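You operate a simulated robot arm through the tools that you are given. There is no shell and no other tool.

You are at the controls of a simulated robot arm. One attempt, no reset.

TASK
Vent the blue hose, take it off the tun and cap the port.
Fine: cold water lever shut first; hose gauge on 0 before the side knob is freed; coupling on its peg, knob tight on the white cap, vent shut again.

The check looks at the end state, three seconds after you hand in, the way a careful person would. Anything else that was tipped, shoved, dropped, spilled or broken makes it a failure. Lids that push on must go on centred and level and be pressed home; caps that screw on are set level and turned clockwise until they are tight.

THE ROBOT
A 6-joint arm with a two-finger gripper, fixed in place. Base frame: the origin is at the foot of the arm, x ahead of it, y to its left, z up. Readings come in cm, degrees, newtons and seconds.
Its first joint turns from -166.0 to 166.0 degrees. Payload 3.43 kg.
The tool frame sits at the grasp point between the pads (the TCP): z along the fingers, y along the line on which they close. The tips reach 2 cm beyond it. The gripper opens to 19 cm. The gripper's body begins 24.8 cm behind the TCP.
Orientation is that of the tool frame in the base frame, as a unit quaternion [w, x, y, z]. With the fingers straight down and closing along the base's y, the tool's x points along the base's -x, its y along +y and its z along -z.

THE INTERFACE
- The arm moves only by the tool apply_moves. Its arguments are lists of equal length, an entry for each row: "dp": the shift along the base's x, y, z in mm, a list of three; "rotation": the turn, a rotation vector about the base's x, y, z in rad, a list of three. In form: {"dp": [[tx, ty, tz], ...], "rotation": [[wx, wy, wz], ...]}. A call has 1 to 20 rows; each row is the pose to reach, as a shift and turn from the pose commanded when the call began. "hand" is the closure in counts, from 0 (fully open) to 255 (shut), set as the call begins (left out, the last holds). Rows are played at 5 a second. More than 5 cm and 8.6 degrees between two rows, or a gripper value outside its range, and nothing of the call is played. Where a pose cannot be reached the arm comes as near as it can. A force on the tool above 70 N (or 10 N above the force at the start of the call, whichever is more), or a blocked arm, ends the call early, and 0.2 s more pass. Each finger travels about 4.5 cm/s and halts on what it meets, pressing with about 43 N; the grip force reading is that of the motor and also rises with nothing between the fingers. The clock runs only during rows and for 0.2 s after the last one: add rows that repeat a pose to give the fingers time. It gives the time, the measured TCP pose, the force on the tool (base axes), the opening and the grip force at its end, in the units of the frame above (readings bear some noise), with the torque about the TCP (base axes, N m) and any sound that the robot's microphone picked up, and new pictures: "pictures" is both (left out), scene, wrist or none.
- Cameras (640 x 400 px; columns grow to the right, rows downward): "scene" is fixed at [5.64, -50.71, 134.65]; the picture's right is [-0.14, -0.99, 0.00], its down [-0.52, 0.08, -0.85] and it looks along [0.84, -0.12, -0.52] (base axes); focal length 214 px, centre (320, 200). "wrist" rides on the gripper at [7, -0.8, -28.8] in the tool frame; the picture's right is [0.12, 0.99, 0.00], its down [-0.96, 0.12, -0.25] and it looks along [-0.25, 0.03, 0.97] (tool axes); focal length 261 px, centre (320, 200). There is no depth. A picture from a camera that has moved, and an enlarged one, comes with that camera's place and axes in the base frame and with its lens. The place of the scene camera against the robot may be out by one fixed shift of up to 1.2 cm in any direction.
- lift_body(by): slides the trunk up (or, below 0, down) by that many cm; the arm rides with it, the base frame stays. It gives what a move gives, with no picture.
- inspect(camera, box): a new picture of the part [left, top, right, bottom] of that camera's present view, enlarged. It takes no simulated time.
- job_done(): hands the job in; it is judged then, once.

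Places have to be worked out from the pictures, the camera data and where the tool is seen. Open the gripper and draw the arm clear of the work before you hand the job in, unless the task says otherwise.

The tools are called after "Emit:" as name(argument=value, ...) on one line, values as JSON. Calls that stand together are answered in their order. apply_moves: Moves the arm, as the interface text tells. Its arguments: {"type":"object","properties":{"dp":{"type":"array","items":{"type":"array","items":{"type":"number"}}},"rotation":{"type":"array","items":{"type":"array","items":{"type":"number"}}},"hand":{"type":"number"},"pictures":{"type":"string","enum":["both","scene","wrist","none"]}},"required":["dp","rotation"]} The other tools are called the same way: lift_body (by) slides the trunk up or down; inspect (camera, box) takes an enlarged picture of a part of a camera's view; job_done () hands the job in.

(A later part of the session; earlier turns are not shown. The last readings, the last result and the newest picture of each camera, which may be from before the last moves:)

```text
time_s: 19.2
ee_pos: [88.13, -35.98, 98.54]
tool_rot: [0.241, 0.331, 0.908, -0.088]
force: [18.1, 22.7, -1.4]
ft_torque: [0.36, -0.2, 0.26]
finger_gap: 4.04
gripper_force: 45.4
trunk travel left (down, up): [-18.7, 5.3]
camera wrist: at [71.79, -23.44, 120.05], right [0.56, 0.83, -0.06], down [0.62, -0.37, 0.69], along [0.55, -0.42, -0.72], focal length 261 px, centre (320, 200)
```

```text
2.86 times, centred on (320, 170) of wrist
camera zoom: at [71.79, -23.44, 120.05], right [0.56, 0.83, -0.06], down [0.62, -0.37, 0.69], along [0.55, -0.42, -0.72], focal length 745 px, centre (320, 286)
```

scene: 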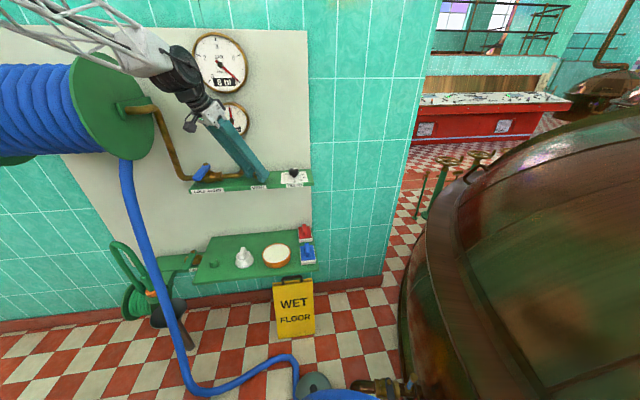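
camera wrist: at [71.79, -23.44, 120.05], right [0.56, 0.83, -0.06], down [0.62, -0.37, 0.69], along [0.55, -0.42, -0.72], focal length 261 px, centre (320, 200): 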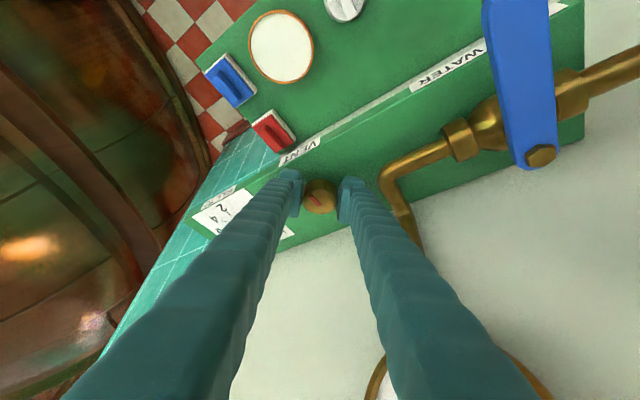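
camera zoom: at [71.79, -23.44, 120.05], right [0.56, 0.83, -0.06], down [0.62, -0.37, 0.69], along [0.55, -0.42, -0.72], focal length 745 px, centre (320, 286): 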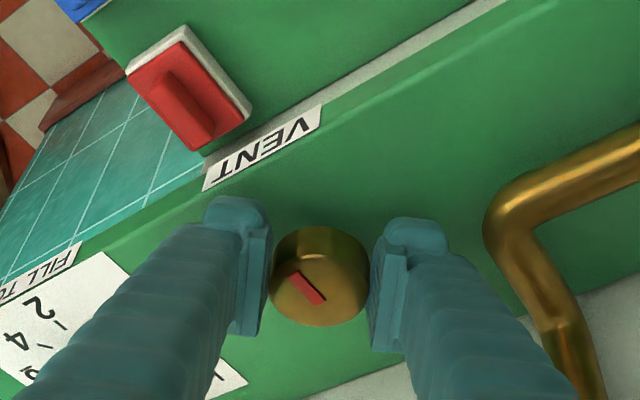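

The knob is gripped (gap 4.04), with a 29 N sideways reaction because I'm about 3 mm off centre. I shift towards it to relieve that, then start turning counter-clockwise in small steps.

Emit:
apply_moves(dp=[[1, 1.2, 0], [1.8, 2.2, 0], [1.8, 2.2, 0], [1.8, 2.2, 0]], rotation=[[0, 0, 0], [0, 0, 0], [0, 0, 0.08], [0, 0, 0.08]], hand=255, pictures="none")

Emit:
inspect(camera="wrist", box=[220, 100, 420, 240])

```text
time_s: 20.2
ee_pos: [88.06, -36.06, 98.53]
tool_rot: [0.244, 0.295, 0.92, -0.079]
force: [-3.0, 12.9, -4.0]
ft_torque: [0.54, 0.42, 0.08]
finger_gap: 4.01
gripper_force: 45.3
trunk travel left (down, up): [-18.7, 5.3]
```

```text
2.86 times, centred on (320, 170) of wrist
camera zoom: at [70.89, -24.79, 120.1], right [0.49, 0.87, -0.06], down [0.65, -0.32, 0.69], along [0.58, -0.38, -0.72], focal length 745 px, centre (320, 286)
```

zoom: 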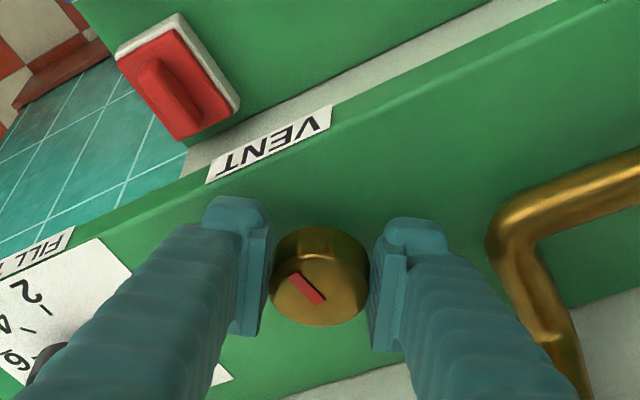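

The knob turns with the fingers (the red mark stays fixed relative to them) at little torque. I continue counter-clockwise another 45° and then look at the gauge.

Emit:
apply_moves(dp=[[0, 0, 0], [0, -0.5, 0], [0, -0.5, 0], [0, -0.5, 0], [0, -0.5, 0], [0, -0.5, 0], [0, -0.5, 0]], rotation=[[0, 0, 0.13], [0, 0, 0.26], [0, 0, 0.39], [0, 0, 0.52], [0, 0, 0.65], [0, 0, 0.78], [0, 0, 0.78]], hand=255)

Emit:
inspect(camera="wrist", box=[220, 100, 420, 240])

Emit:
inspect(camera="scene", box=[180, 80, 320, 200])

```text
time_s: 21.8
ee_pos: [88.03, -36.68, 98.51]
tool_rot: [0.256, -0.077, 0.964, 0.02]
force: [-13.5, -57.0, -4.7]
ft_torque: [-0.4, 0.77, -0.42]
finger_gap: 3.99
gripper_force: 45.2
trunk travel left (down, up): [-18.7, 5.3]
camera wrist: at [67.9, -40.54, 120.12], right [-0.26, 0.96, -0.06], down [0.69, 0.23, 0.69], along [0.68, 0.14, -0.72], focal length 261 px, centre (320, 200)
```

scene: 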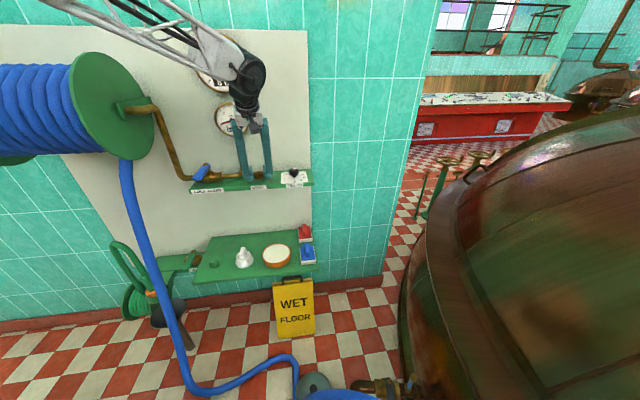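
wrist: 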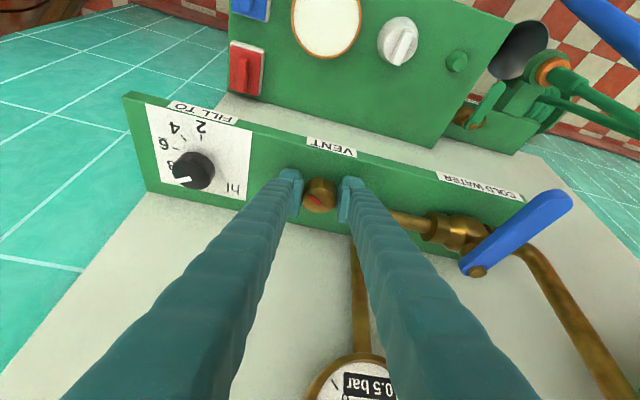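

```text
2.86 times, centred on (320, 170) of wrist
camera zoom: at [67.9, -40.54, 120.12], right [-0.26, 0.96, -0.06], down [0.69, 0.23, 0.69], along [0.68, 0.14, -0.72], focal length 745 px, centre (320, 286)
```

zoom: 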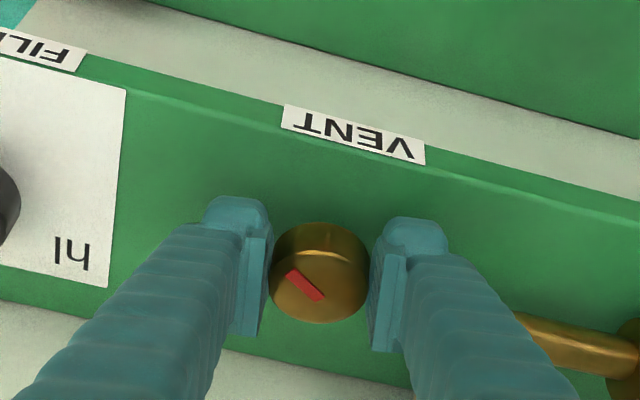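

```text
3.33 times, centred on (250, 140) of scene
camera zoom: at [5.64, -50.71, 134.65], right [-0.14, -0.99, 0.0], down [-0.52, 0.08, -0.85], along [0.84, -0.12, -0.52], focal length 715 px, centre (553, 400)
```

zoom: 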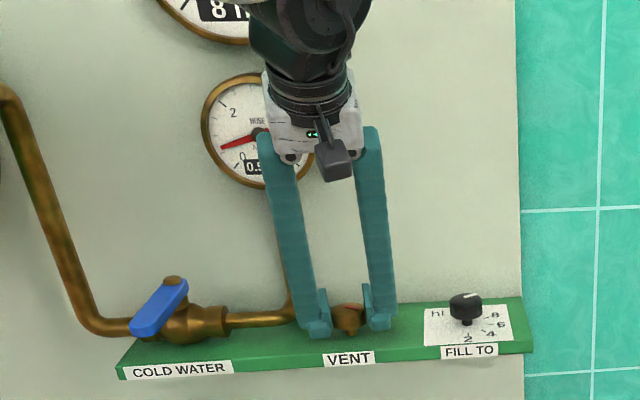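

The gauge has dropped from 3.0 to 0.5 bar and is falling, so counter-clockwise opens the vent. I relieve the 57 N side load by following in -y, and give it time to bleed.

Emit:
apply_moves(dp=[[-0.4, -2, 0], [-0.8, -4, 0], [-0.9, -5, 0], [-0.9, -5, 0], [-0.9, -5, 0], [-0.9, -5, 0], [-0.9, -5, 0], [-0.9, -5, 0]], rotation=[[0, 0, 0], [0, 0, 0], [0, 0, 0], [0, 0, 0], [0, 0, 0], [0, 0, 0], [0, 0, 0], [0, 0, 0]], hand=255)

Emit:
inspect(camera="scene", box=[180, 80, 320, 200])

Emit:
inspect(camera="wrist", box=[280, 320, 420, 400])

```text
time_s: 23.6
ee_pos: [88.04, -36.68, 98.58]
tool_rot: [0.255, -0.078, 0.964, 0.021]
force: [4.1, -41.6, 4.3]
ft_torque: [-0.26, -0.17, -0.31]
finger_gap: 3.98
gripper_force: 44.6
trunk travel left (down, up): [-18.7, 5.3]
camera wrist: at [67.94, -40.66, 120.12], right [-0.26, 0.96, -0.06], down [0.69, 0.23, 0.69], along [0.68, 0.14, -0.72], focal length 261 px, centre (320, 200)
```

scene: 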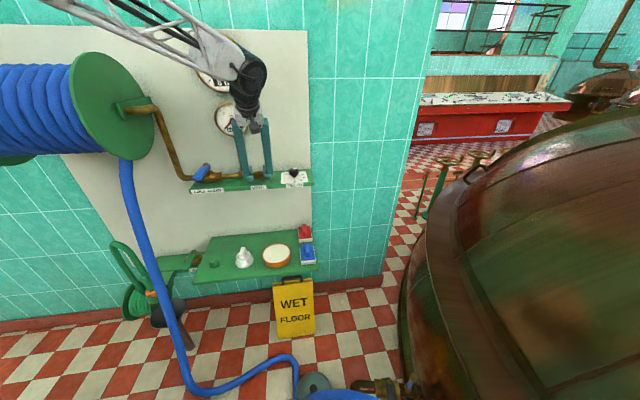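
wrist: 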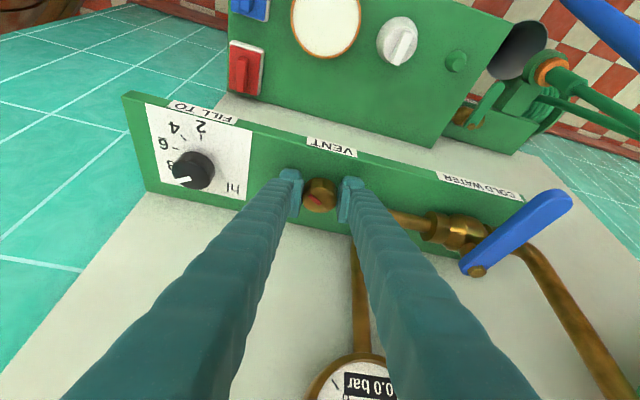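

```text
3.33 times, centred on (250, 140) of scene
camera zoom: at [5.64, -50.71, 134.65], right [-0.14, -0.99, 0.0], down [-0.52, 0.08, -0.85], along [0.84, -0.12, -0.52], focal length 715 px, centre (553, 400)
```

zoom: 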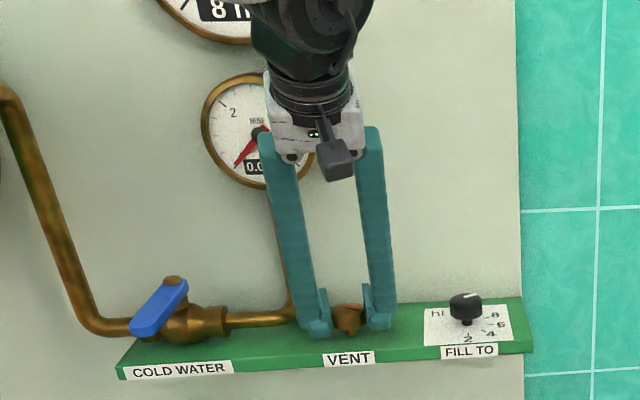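

```text
4.57 times, centred on (350, 360) of wrist
camera zoom: at [67.94, -40.66, 120.12], right [-0.26, 0.96, -0.06], down [0.69, 0.23, 0.69], along [0.68, 0.14, -0.72], focal length 1192 px, centre (183, -531)
```

zoom: 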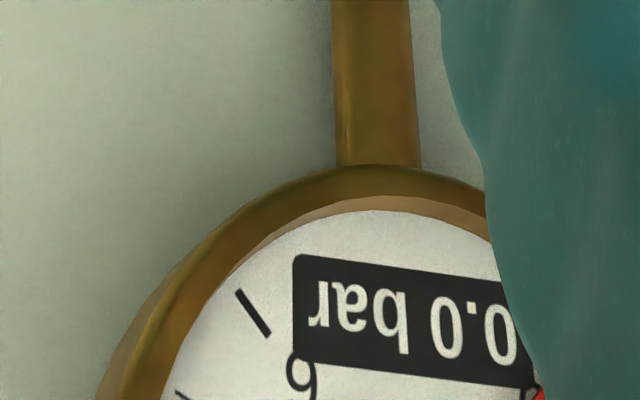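

The gauge reads 0.0 bar with the cold water shut. As I already hold the knob I turn it back clockwise by the same angle to shut the vent, and I'll check that the gauge stays at 0 before touching the side knob.

Emit:
apply_moves(dp=[[0, -1, 0], [0.2, 0, 0], [0.4, 1.5, 0], [0.6, 3, 0], [0.8, 4.5, 0], [1, 6, 0], [1, 6.5, 0], [1, 6.5, 0]], rotation=[[0, 0, -0.12], [0, 0, -0.245], [0, 0, -0.37], [0, 0, -0.495], [0, 0, -0.62], [0, 0, -0.745], [0, 0, -0.86], [0, 0, -0.86]], hand=255)

Emit:
inspect(camera="wrist", box=[220, 100, 420, 240])

Emit:
inspect(camera="scene", box=[180, 80, 320, 200])

```text
time_s: 25.4
ee_pos: [88.14, -35.96, 98.49]
tool_rot: [0.24, 0.332, 0.908, -0.087]
force: [11.5, -31.1, 10.6]
ft_torque: [-0.55, -0.24, -0.12]
finger_gap: 3.96
gripper_force: 44.5
trunk travel left (down, up): [-18.7, 5.3]
camera wrist: at [71.87, -23.46, 120.13], right [0.56, 0.83, -0.06], down [0.62, -0.37, 0.69], along [0.55, -0.42, -0.72], focal length 261 px, centre (320, 200)
```

scene: 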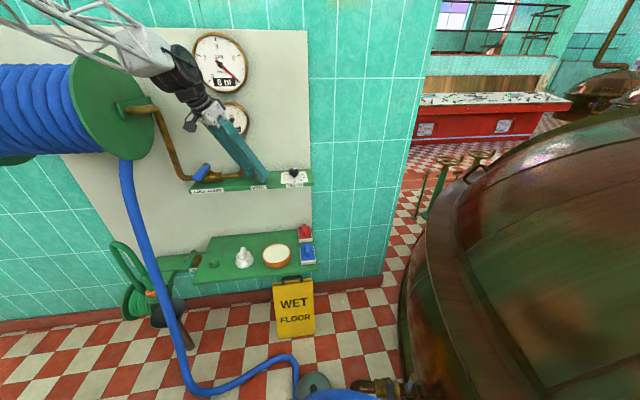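
wrist: 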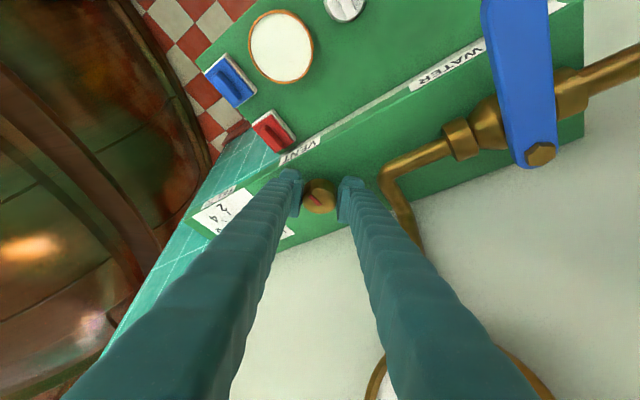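

```text
2.86 times, centred on (320, 170) of wrist
camera zoom: at [71.87, -23.46, 120.13], right [0.56, 0.83, -0.06], down [0.62, -0.37, 0.69], along [0.55, -0.42, -0.72], focal length 745 px, centre (320, 286)
```

zoom: 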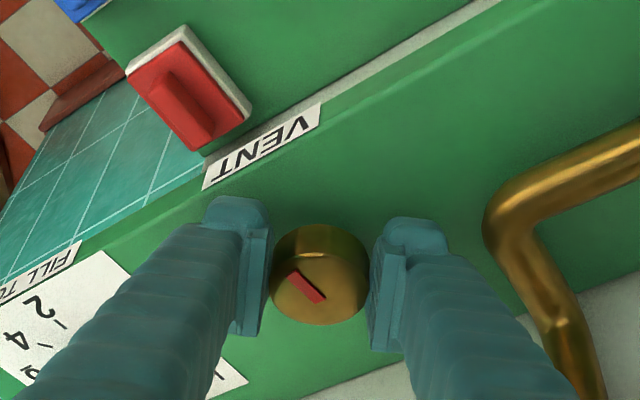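

```text
3.33 times, centred on (250, 140) of scene
camera zoom: at [5.64, -50.71, 134.65], right [-0.14, -0.99, 0.0], down [-0.52, 0.08, -0.85], along [0.84, -0.12, -0.52], focal length 715 px, centre (553, 400)
```

zoom: 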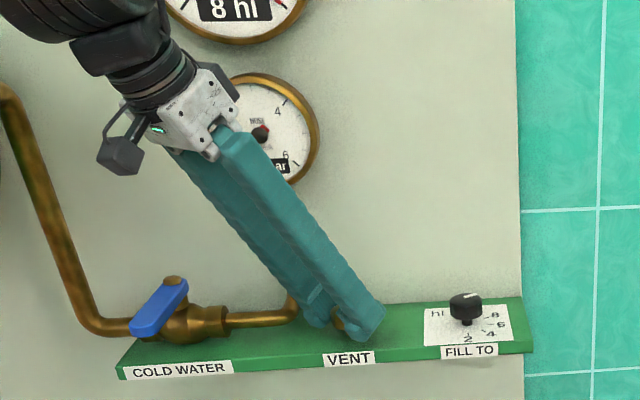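

The tool pose and red mark are back where they began. I nudge slightly farther clockwise to confirm the vent is against its shut stop.

Emit:
apply_moves(dp=[[-1, -2, 0], [-1, -2, 0], [-1, -2, 0]], rotation=[[0, 0, -0.04], [0, 0, -0.08], [0, 0, -0.08]], hand=255, pictures="none")

Emit:
inspect(camera="wrist", box=[220, 100, 420, 240])

```text
time_s: 26.2
ee_pos: [88.01, -35.88, 98.62]
tool_rot: [0.236, 0.367, 0.894, -0.097]
force: [18.2, -19.4, 9.6]
ft_torque: [0.32, -0.09, 0.07]
finger_gap: 3.97
gripper_force: 45.0
trunk travel left (down, up): [-18.7, 5.3]
```

```text
2.86 times, centred on (320, 170) of wrist
camera zoom: at [72.93, -22.14, 120.11], right [0.62, 0.78, -0.06], down [0.59, -0.42, 0.69], along [0.51, -0.47, -0.72], focal length 745 px, centre (320, 286)
```

zoom: 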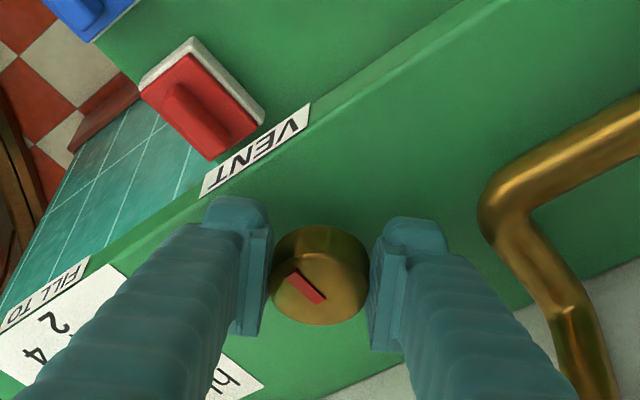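

The knob followed by another 4.6° with hardly any torque, so its stop isn't exactly there. I turn it back to its original orientation, then open the gripper.

Emit:
apply_moves(dp=[[0, 0, 0], [0, 0, 0], [0, 0, 0]], rotation=[[0, 0, 0.04], [0, 0, 0.08], [0, 0, 0.08]], hand=255, pictures="none")

Emit:
inspect(camera="wrist", box=[220, 100, 420, 240])

```text
time_s: 27.0
ee_pos: [88.08, -35.97, 98.6]
tool_rot: [0.24, 0.331, 0.908, -0.086]
force: [18.3, -18.4, 8.4]
ft_torque: [0.25, -0.24, 0.02]
finger_gap: 3.95
gripper_force: 44.7
trunk travel left (down, up): [-18.7, 5.3]
```

```text
2.86 times, centred on (320, 170) of wrist
camera zoom: at [71.81, -23.45, 120.1], right [0.56, 0.83, -0.06], down [0.62, -0.37, 0.69], along [0.55, -0.42, -0.72], focal length 745 px, centre (320, 286)
```

zoom: 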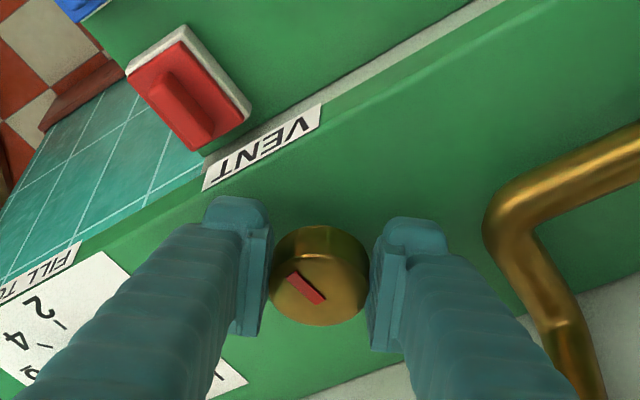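

The red mark matches the original picture exactly. I open to 5.6 cm and lift straight up off the knob.

Emit:
apply_moves(dp=[[0, 0, 0], [0, 0, 0], [0, 0, 20], [0, 0, 50], [0, 0, 80], [-20, 0, 110], [-50, 0, 130], [-80, 0, 150], [-80, 0, 150]], rotation=[[0, 0, 0], [0, 0, 0], [0, 0, 0], [0, 0, 0], [0, 0, 0], [0, 0, 0], [0, 0, 0.1], [0, 0, 0.2], [0, 0, 0.2]], hand=180)

Emit:
inspect(camera="scene", box=[180, 80, 320, 200])

Emit:
inspect(camera="wrist", box=[220, 80, 420, 220])

```text
time_s: 29.0
ee_pos: [79.86, -36.18, 113.58]
tool_rot: [0.248, 0.239, 0.937, -0.062]
force: [-0.3, 0.7, 0.0]
ft_torque: [-0.03, 0.02, -0.07]
finger_gap: 5.59
gripper_force: 0.0
trunk travel left (down, up): [-18.7, 5.3]
camera wrist: at [61.48, -27.21, 135.13], right [0.38, 0.92, -0.06], down [0.68, -0.24, 0.69], along [0.62, -0.3, -0.72], focal length 261 px, centre (320, 200)
```

scene: 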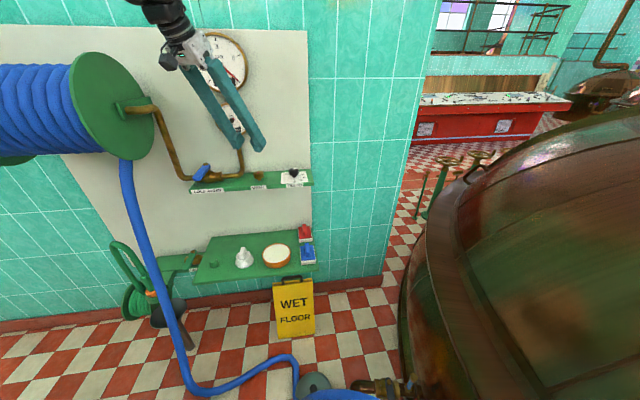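
wrist: 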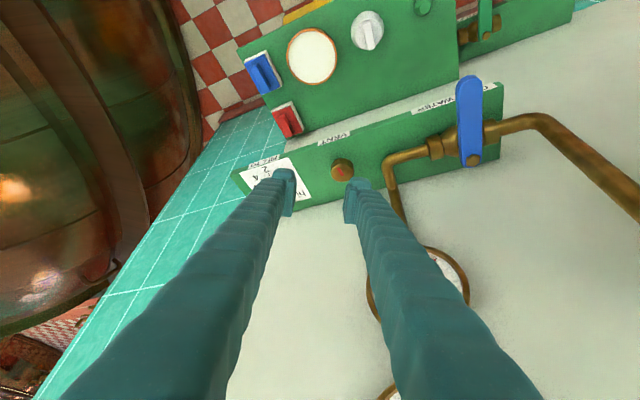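

```text
3.33 times, centred on (250, 140) of scene
camera zoom: at [5.64, -50.71, 134.65], right [-0.14, -0.99, 0.0], down [-0.52, 0.08, -0.85], along [0.84, -0.12, -0.52], focal length 715 px, centre (553, 400)
```

zoom: 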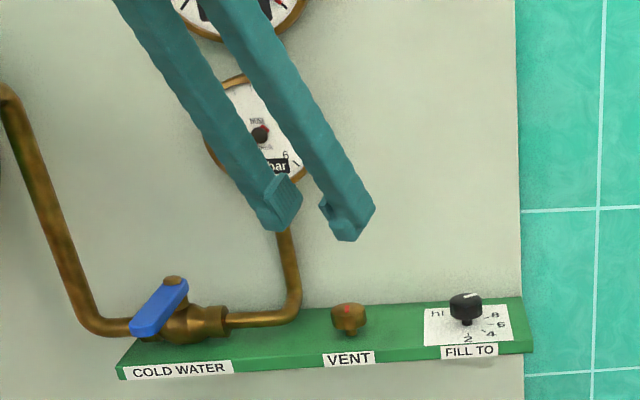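

```text
2.86 times, centred on (320, 150) of wrist
camera zoom: at [61.48, -27.21, 135.13], right [0.38, 0.92, -0.06], down [0.68, -0.24, 0.69], along [0.62, -0.3, -0.72], focal length 745 px, centre (320, 343)
```

zoom: 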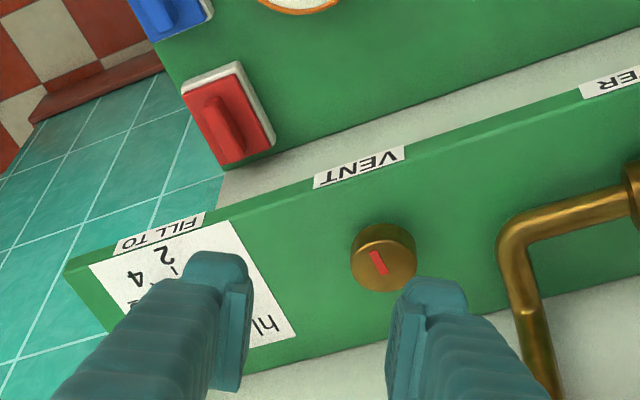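

The lever is square to the pipe and the vent mark is back in its original place. Now I straighten the tool and swing over towards the tun port, which I put at around (6, -68, 60), to look at the coupling and side knob.

Emit:
apply_moves(dp=[[-30, 0, 5], [-60, 0, 10], [-95, -5, 15], [-130, -10, 20], [-170, -15, 20], [-210, -25, 20], [-210, -25, 20]], rotation=[[0, 0, 0.125], [0, 0, 0.25], [0, 0, 0.375], [0, 0, 0.498], [0, 0, 0.498], [0, 0, 0.498], [0, 0, 0.498]], hand=180, pictures="scene")

Emit:
inspect(camera="scene", box=[180, 80, 320, 200])

```text
time_s: 30.6
ee_pos: [58.9, -38.78, 115.49]
tool_rot: [0.256, 0.001, 0.967, 0.001]
force: [-0.9, 1.6, 0.6]
ft_torque: [-0.06, -0.01, -0.01]
finger_gap: 5.58
gripper_force: 0.1
trunk travel left (down, up): [-18.7, 5.3]
```

scene: 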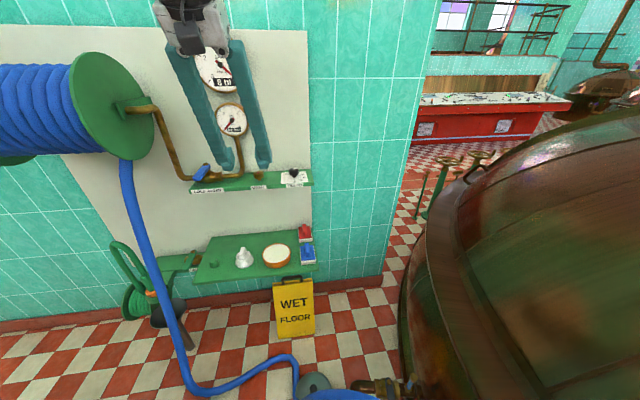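

```text
3.33 times, centred on (250, 140) of scene
camera zoom: at [5.64, -50.71, 134.65], right [-0.14, -0.99, 0.0], down [-0.52, 0.08, -0.85], along [0.84, -0.12, -0.52], focal length 715 px, centre (553, 400)
```

zoom: 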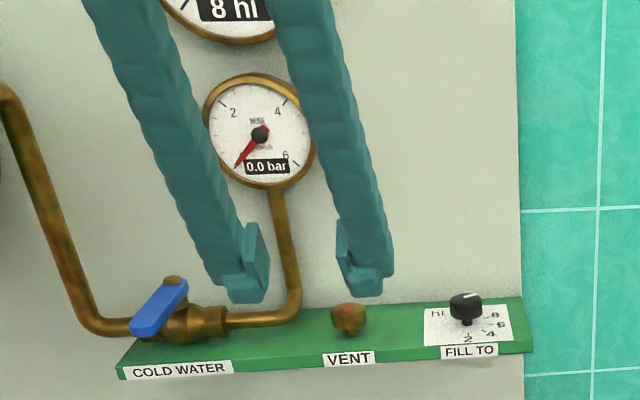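

The gauge holds 0.0 bar with the vent shut. I bring the tool vertical and travel towards the tun at a height well above the hose.

Emit:
apply_moves(dp=[[-34, -16, 0], [-68, -32, 0], [-102, -48, 0], [-136, -64, 0], [-170, -80, 0], [-204, -96, 0], [-238, -112, 0], [-272, -128, 0], [-306, -144, 0], [-340, -160, 0], [-375, -176, 0], [-409, -192, 0], [-409, -192, 0]], rotation=[[0, 0.131, 0], [0, 0.262, 0], [0, 0.393, 0], [0, 0.52, 0], [0, 0.52, 0], [0, 0.52, 0], [0, 0.52, 0], [0, 0.52, 0], [0, 0.52, 0], [0, 0.52, 0], [0, 0.52, 0], [0, 0.52, 0], [0, 0.52, 0]], hand=120)

Emit:
inspect(camera="wrist", box=[220, 20, 420, 180])

```text
time_s: 33.4
ee_pos: [17.98, -57.68, 115.32]
tool_rot: [-0.002, 0.001, 1.0, 0.0]
force: [0.9, -0.3, 1.1]
ft_torque: [0.01, 0.0, 0.04]
finger_gap: 10.05
gripper_force: 0.1
trunk travel left (down, up): [-18.7, 5.3]
camera wrist: at [10.79, -58.38, 144.18], right [-0.12, 0.99, 0.0], down [0.96, 0.11, 0.24], along [0.24, 0.03, -0.97], focal length 261 px, centre (320, 200)
```

scene: 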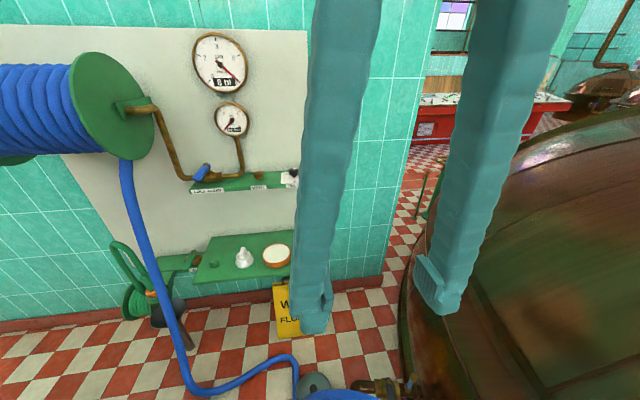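
wrist: 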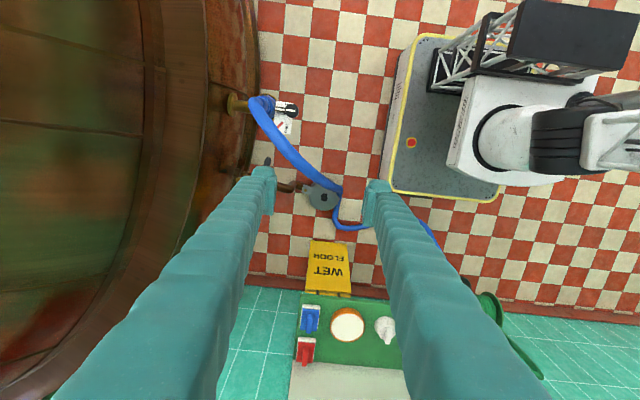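

```text
2.50 times, centred on (320, 100) of wrist
camera zoom: at [10.79, -58.38, 144.18], right [-0.12, 0.99, 0.0], down [0.96, 0.11, 0.24], along [0.24, 0.03, -0.97], focal length 652 px, centre (320, 450)
```

zoom: 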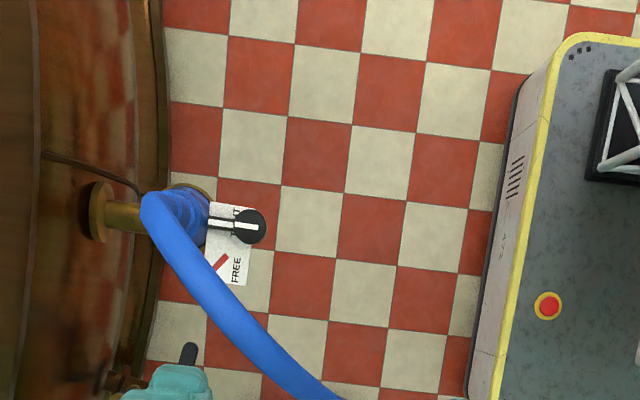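

Emit:
inspect(camera="wrist", box=[225, 75, 325, 145])

```text
5.71 times, centred on (275, 110) of wrist
camera zoom: at [10.79, -58.38, 144.18], right [-0.12, 0.99, 0.0], down [0.96, 0.11, 0.24], along [0.24, 0.03, -0.97], focal length 1489 px, centre (577, 714)
```

zoom: 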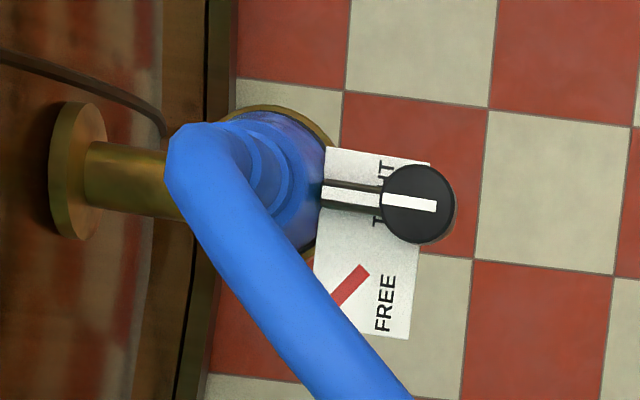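

The picture shows an upright blue coupling on the port. Beside it is a horizontal plate marked TIGHT and FREE, with a black knob whose white line is at TIGHT, and FREE is about 45° counter-clockwise. To get heights and hose clearance I'll take an oblique view from the +x side.

Emit:
apply_moves(dp=[[24, 0, -35], [48, 0, -70], [72, 0, -105], [96, 0, -140], [120, 0, -175], [140, 0, -210], [140, 0, -210]], rotation=[[0, 0.145, 0], [0, 0.29, 0], [0, 0.435, 0], [0, 0.58, 0], [0, 0.725, 0], [0, 0.87, 0], [0, 0.87, 0]], hand=60)

Emit:
inspect(camera="wrist", box=[200, 80, 400, 220])

```text
time_s: 35.0
ee_pos: [31.77, -57.88, 94.46]
tool_rot: [-0.424, 0.001, 0.906, -0.001]
force: [0.7, -1.1, -0.4]
ft_torque: [-0.01, 0.06, 0.01]
finger_gap: 14.51
gripper_force: 0.1
trunk travel left (down, up): [-18.7, 5.3]
camera wrist: at [49.37, -58.61, 118.31], right [-0.08, 0.99, 0.09], down [0.81, 0.11, -0.58], along [-0.59, 0.03, -0.81], focal length 261 px, centre (320, 200)
```

scene: 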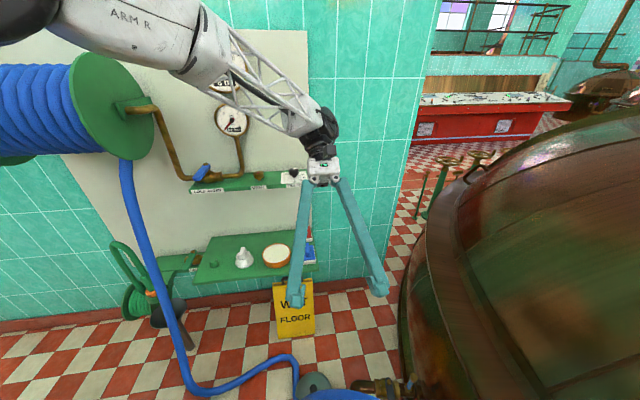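
wrist: 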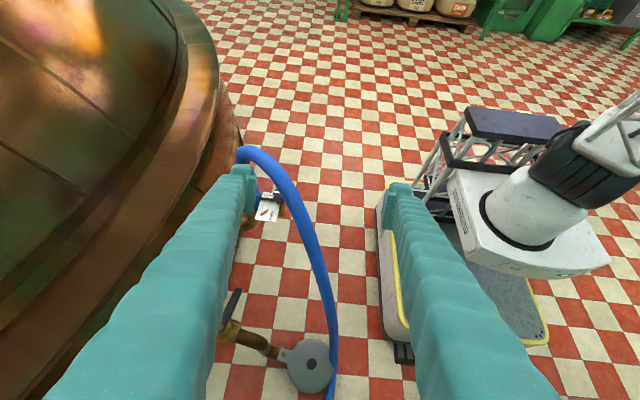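

```text
2.86 times, centred on (300, 150) of wrist
camera zoom: at [49.37, -58.61, 118.31], right [-0.08, 0.99, 0.09], down [0.81, 0.11, -0.58], along [-0.59, 0.03, -0.81], focal length 745 px, centre (377, 343)
```

zoom: 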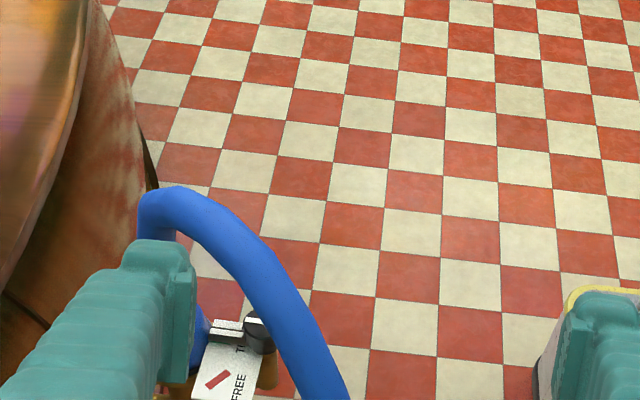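

The left finger blocks the coupling from here. I shift the tool in -y and open the fingers wide to see the port between them.

Emit:
apply_moves(dp=[[-5, -30, -5], [-15, -60, -15], [-30, -80, -25], [-30, -80, -25], [-30, -80, -25]], rotation=[[0, 0, 0], [0, 0, 0], [0, 0, 0], [0, 0, 0], [0, 0, 0]], hand=0)

Emit:
inspect(camera="wrist", box=[200, 100, 400, 240])

Emit:
inspect(camera="wrist", box=[240, 130, 340, 200])

```text
time_s: 36.2
ee_pos: [28.99, -65.93, 92.16]
tool_rot: [-0.423, 0.0, 0.906, -0.001]
force: [0.4, 0.4, 0.1]
ft_torque: [0.04, 0.0, 0.03]
finger_gap: 19.03
gripper_force: 0.0
trunk travel left (down, up): [-18.7, 5.3]
camera wrist: at [46.36, -66.74, 115.98], right [-0.08, 0.99, 0.09], down [0.81, 0.11, -0.58], along [-0.58, 0.03, -0.81], focal length 261 px, centre (320, 200)
```

scene: 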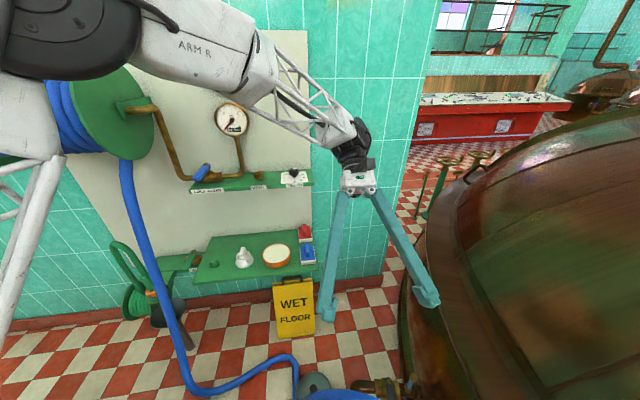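
wrist: 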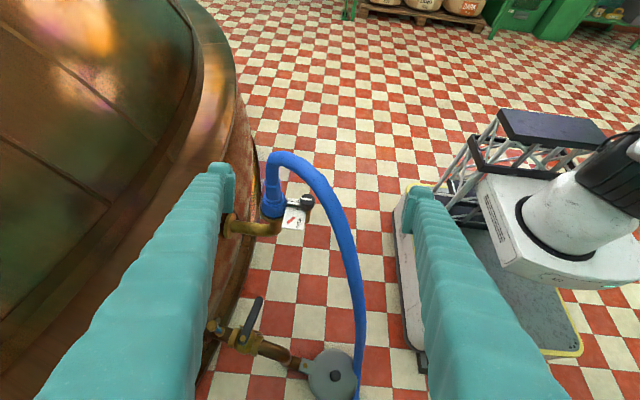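

```text
2.86 times, centred on (300, 170) of wrist
camera zoom: at [46.36, -66.74, 115.98], right [-0.08, 0.99, 0.09], down [0.81, 0.11, -0.58], along [-0.58, 0.03, -0.81], focal length 745 px, centre (377, 286)
```

zoom: 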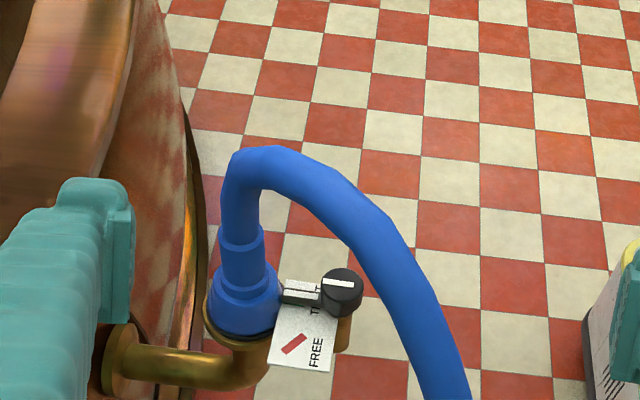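

```text
5.71 times, centred on (290, 165) of wrist
camera zoom: at [46.36, -66.74, 115.98], right [-0.08, 0.99, 0.09], down [0.81, 0.11, -0.58], along [-0.58, 0.03, -0.81], focal length 1489 px, centre (491, 400)
```

zoom: 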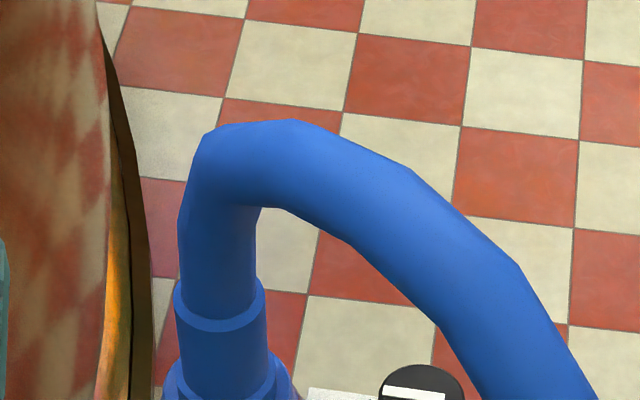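

Now I have a clear view of the pipe elbow, the stepped blue coupling, the plate and the knob on its post. I'll zoom further for measurements.

Emit:
inspect(camera="wrist", box=[255, 175, 335, 245])

Emit:
inspect(camera="wrist", box=[210, 140, 310, 250])

```text
5.71 times, centred on (295, 210) of wrist
camera zoom: at [46.36, -66.74, 115.98], right [-0.08, 0.99, 0.09], down [0.81, 0.11, -0.58], along [-0.58, 0.03, -0.81], focal length 1489 px, centre (463, 143)
```

zoom: 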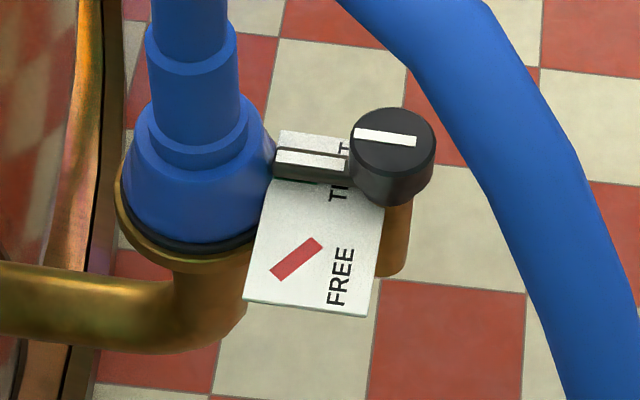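

```text
3.64 times, centred on (260, 195) of wrist
camera zoom: at [46.36, -66.74, 115.98], right [-0.08, 0.99, 0.09], down [0.81, 0.11, -0.58], along [-0.58, 0.03, -0.81], focal length 948 px, centre (538, 218)
```

zoom: 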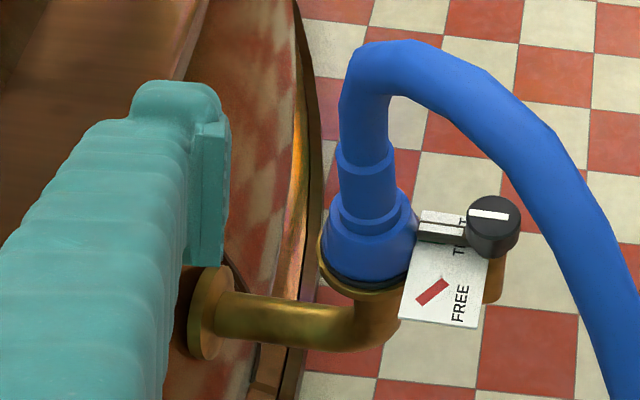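

From the two views I put the knob top at about (4.4, -67.9, 57.0), 4.1 cm across with a latch arm pointing to -y. The coupling axis is near (4, -77.6), and the hose apex is near z≈78, about 6 cm from the knob. I'll approach the knob leaning 15° away from the hose, so first I raise the tool and reorient it.

Emit:
apply_moves(dp=[[-20, 7, 25], [-45, 14, 45], [-75, 22, 65], [-105, 30, 85], [-140, 38, 100], [-175, 45, 110], [-205, 52, 120], [-230, 59, 128], [-230, 59, 128]], rotation=[[0, -0.142, 0], [0, -0.284, 0], [0, -0.426, 0], [0, -0.568, 0], [0, -0.71, 0], [0, -0.852, 0], [0, -0.994, 0], [0, -1.134, 0], [0, -1.134, 0]], hand=168, pictures="none")

Emit:
inspect(camera="scene", box=[0, 0, 640, 400])

```text
time_s: 38.2
ee_pos: [5.93, -60.03, 104.83]
tool_rot: [0.13, 0.001, 0.991, -0.003]
force: [-1.3, -0.4, 0.4]
ft_torque: [0.0, -0.11, -0.01]
finger_gap: 6.49
gripper_force: 0.1
trunk travel left (down, up): [-18.7, 5.3]
```

```text
1.00 times, centred on (320, 200) of scene (not enlarged: the box is as wide or as high as the picture)
camera zoom: at [5.64, -50.71, 134.65], right [-0.14, -0.99, 0.0], down [-0.52, 0.08, -0.85], along [0.84, -0.12, -0.52], focal length 214 px, centre (320, 200)
```

zoom: 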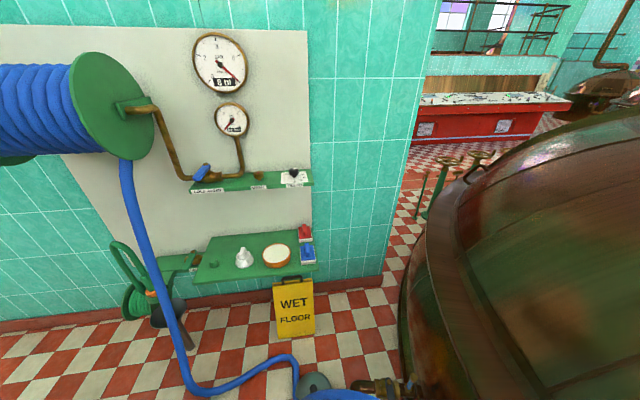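

The way is clear and the gauge still reads zero. Now I yaw the tool to -80° and line up on the approach axis above the side knob.

Emit:
apply_moves(dp=[[-3, 2, -10], [-6, 4, -20], [-9, 6, -30], [-12, 8, -40], [-16, 10, -50], [-19, 12, -60], [-23, 14, -70], [-26, 16, -80], [-30, 18, -90], [-33, 21, -99], [-33, 21, -99]], rotation=[[0, 0, -0.1396], [0, 0, -0.2793], [0, 0, -0.4189], [0, 0, -0.5585], [0, 0, -0.6981], [0, 0, -0.8378], [0, 0, -0.9774], [0, 0, -1.117], [0, 0, -1.2566], [0, 0, -1.3963], [0, 0, -1.3963]], hand=168)

Emit:
inspect(camera="wrist", box=[240, 80, 400, 200])

```text
time_s: 40.6
ee_pos: [2.8, -57.59, 94.88]
tool_rot: [0.1, 0.638, 0.759, -0.082]
force: [-1.0, -0.5, -0.6]
ft_torque: [0.0, 0.0, -0.03]
finger_gap: 6.48
gripper_force: 0.0
trunk travel left (down, up): [-18.7, 5.3]
camera wrist: at [-0.63, -43.73, 120.88], right [0.96, 0.28, -0.03], down [0.26, -0.83, 0.49], along [0.11, -0.47, -0.87], focal length 261 px, centre (320, 200)
```

scene: 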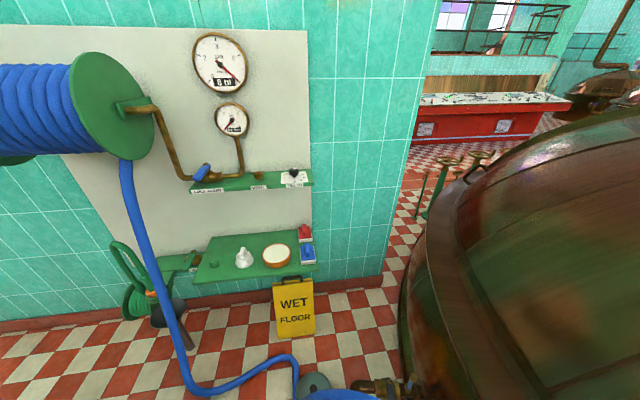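
wrist: 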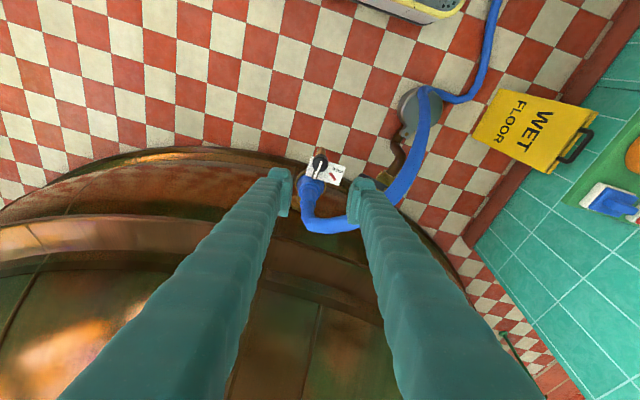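

```text
3.33 times, centred on (320, 140) of wrist
camera zoom: at [-0.63, -43.73, 120.88], right [0.96, 0.28, -0.03], down [0.26, -0.83, 0.49], along [0.11, -0.47, -0.87], focal length 869 px, centre (320, 400)
```

zoom: 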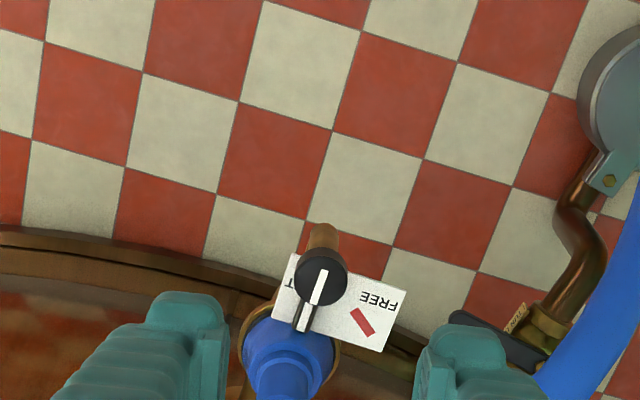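

From this side the knob top re-triangulates to (4.4, -67.95, 57.0), exactly on the tool axis. I advance to 10 cm short of it.

Emit:
apply_moves(dp=[[2, -13, -46], [4, -26, -93], [6, -39, -139], [8, -52, -186], [10, -65, -233], [11.5, -78, -279], [11.5, -78, -279]], rotation=[[0, 0, 0], [0, 0, 0], [0, 0, 0], [0, 0, 0], [0, 0, 0], [0, 0, 0], [0, 0, 0]], hand=168)

Emit:
inspect(camera="wrist", box=[240, 80, 400, 220])

Emit:
inspect(camera="scene", box=[190, 90, 270, 200])

```text
time_s: 42.2
ee_pos: [3.92, -65.85, 66.52]
tool_rot: [0.099, 0.638, 0.759, -0.083]
force: [0.6, -0.4, 0.6]
ft_torque: [0.01, -0.04, 0.0]
finger_gap: 6.49
gripper_force: 0.0
trunk travel left (down, up): [-18.7, 5.3]
camera wrist: at [0.47, -51.78, 92.67], right [0.96, 0.28, -0.03], down [0.26, -0.83, 0.49], along [0.11, -0.47, -0.87], focal length 261 px, centre (320, 200)
```

scene: 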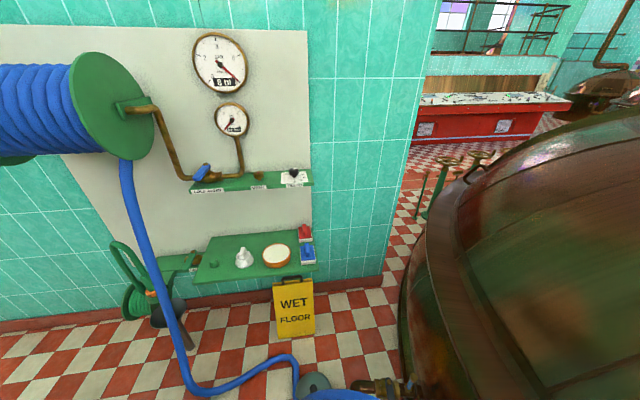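
wrist: 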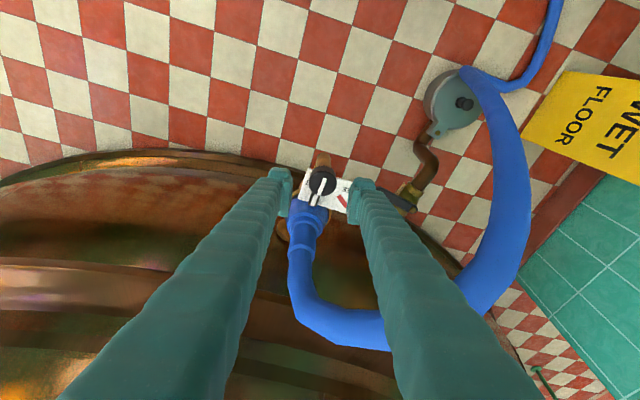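

```text
2.86 times, centred on (320, 150) of wrist
camera zoom: at [0.47, -51.78, 92.67], right [0.96, 0.28, -0.03], down [0.26, -0.83, 0.49], along [0.11, -0.47, -0.87], focal length 745 px, centre (320, 343)
```

zoom: 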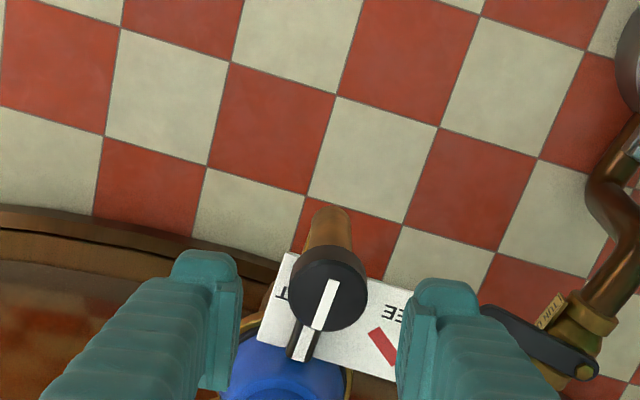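

```text
3.64 times, centred on (230, 145) of scene
camera zoom: at [5.64, -50.71, 134.65], right [-0.14, -0.99, 0.0], down [-0.52, 0.08, -0.85], along [0.84, -0.12, -0.52], focal length 780 px, centre (647, 400)
```

zoom: 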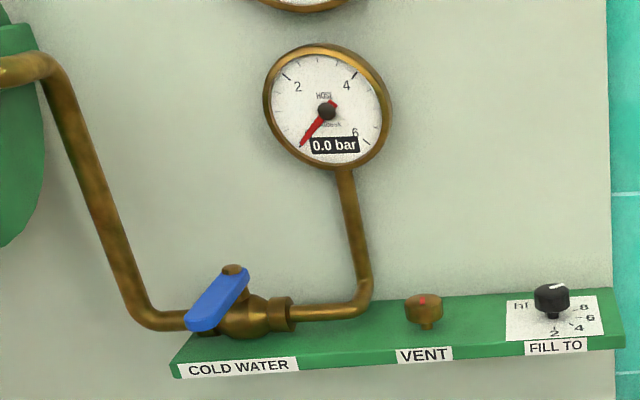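

The gauge reads 0.0 bar, so I may free the side knob. It sits about 3–4 mm to the right of the tool axis, so I correct and descend until the pads are beside it.

Emit:
apply_moves(dp=[[3.5, -4, -20], [5, -10, -45], [6.5, -16, -70], [7.7, -21, -93], [7.7, -21, -93]], rotation=[[0, 0, 0], [0, 0, 0], [0, 0, 0], [0, 0, 0], [0, 0, 0]], hand=168)

Emit:
inspect(camera="wrist", box=[240, 100, 400, 240])

```text
time_s: 43.4
ee_pos: [4.67, -67.73, 57.58]
tool_rot: [0.1, 0.638, 0.759, -0.083]
force: [-0.5, -0.4, -0.2]
ft_torque: [-0.03, -0.03, -0.01]
finger_gap: 6.48
gripper_force: 0.1
trunk travel left (down, up): [-18.7, 5.3]
camera wrist: at [1.22, -53.86, 83.57], right [0.96, 0.28, -0.03], down [0.26, -0.83, 0.49], along [0.12, -0.47, -0.87], focal length 261 px, centre (320, 200)
```

scene: 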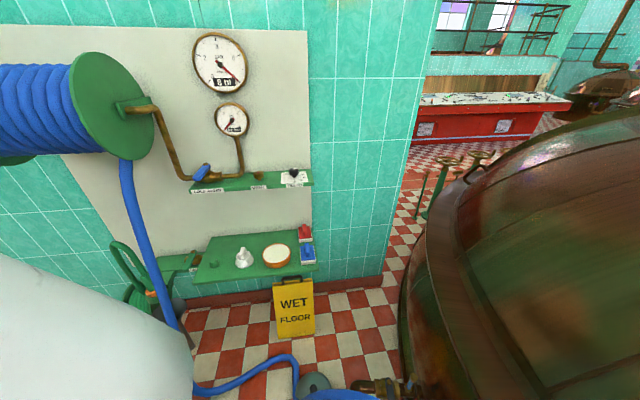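
wrist: 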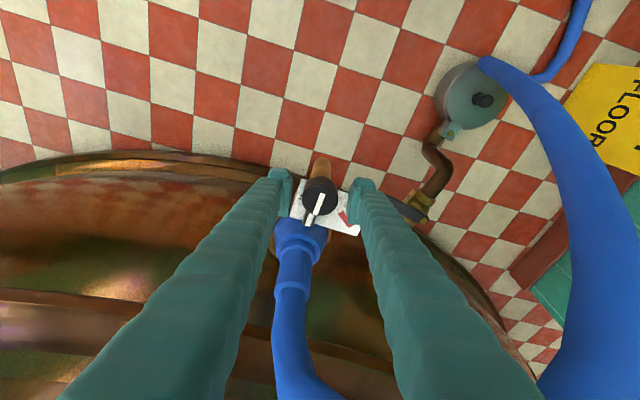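

```text
2.86 times, centred on (320, 170) of wrist
camera zoom: at [1.22, -53.86, 83.57], right [0.96, 0.28, -0.03], down [0.26, -0.83, 0.49], along [0.12, -0.47, -0.87], focal length 745 px, centre (320, 286)
```

zoom: 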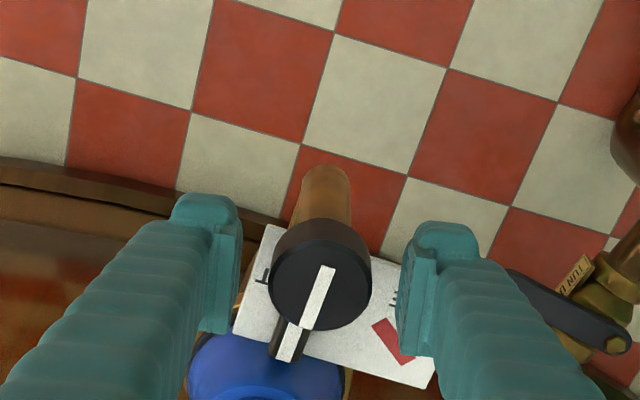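

The knob is centred between the pads. I close on it.

Emit:
apply_moves(dp=[[0, 0, 0], [0, 0, 0], [0, 0, 0], [0, 0, 0]], rotation=[[0, 0, 0], [0, 0, 0], [0, 0, 0], [0, 0, 0]], hand=255, pictures="none")

Emit:
inspect(camera="wrist", box=[240, 100, 400, 240])

```text
time_s: 44.4
ee_pos: [4.8, -67.68, 57.67]
tool_rot: [0.101, 0.638, 0.759, -0.083]
force: [6.9, -0.5, -2.5]
ft_torque: [-0.1, 0.02, 0.0]
finger_gap: 4.03
gripper_force: 44.8
trunk travel left (down, up): [-18.7, 5.3]
```

```text
2.86 times, centred on (320, 170) of wrist
camera zoom: at [1.25, -53.85, 83.59], right [0.96, 0.28, -0.03], down [0.26, -0.83, 0.49], along [0.12, -0.47, -0.87], focal length 745 px, centre (320, 286)
```

zoom: 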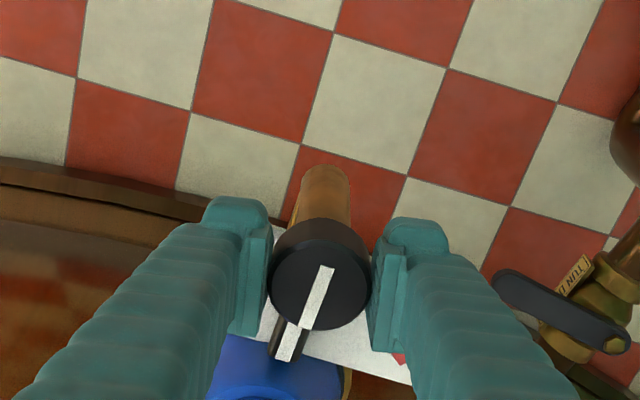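

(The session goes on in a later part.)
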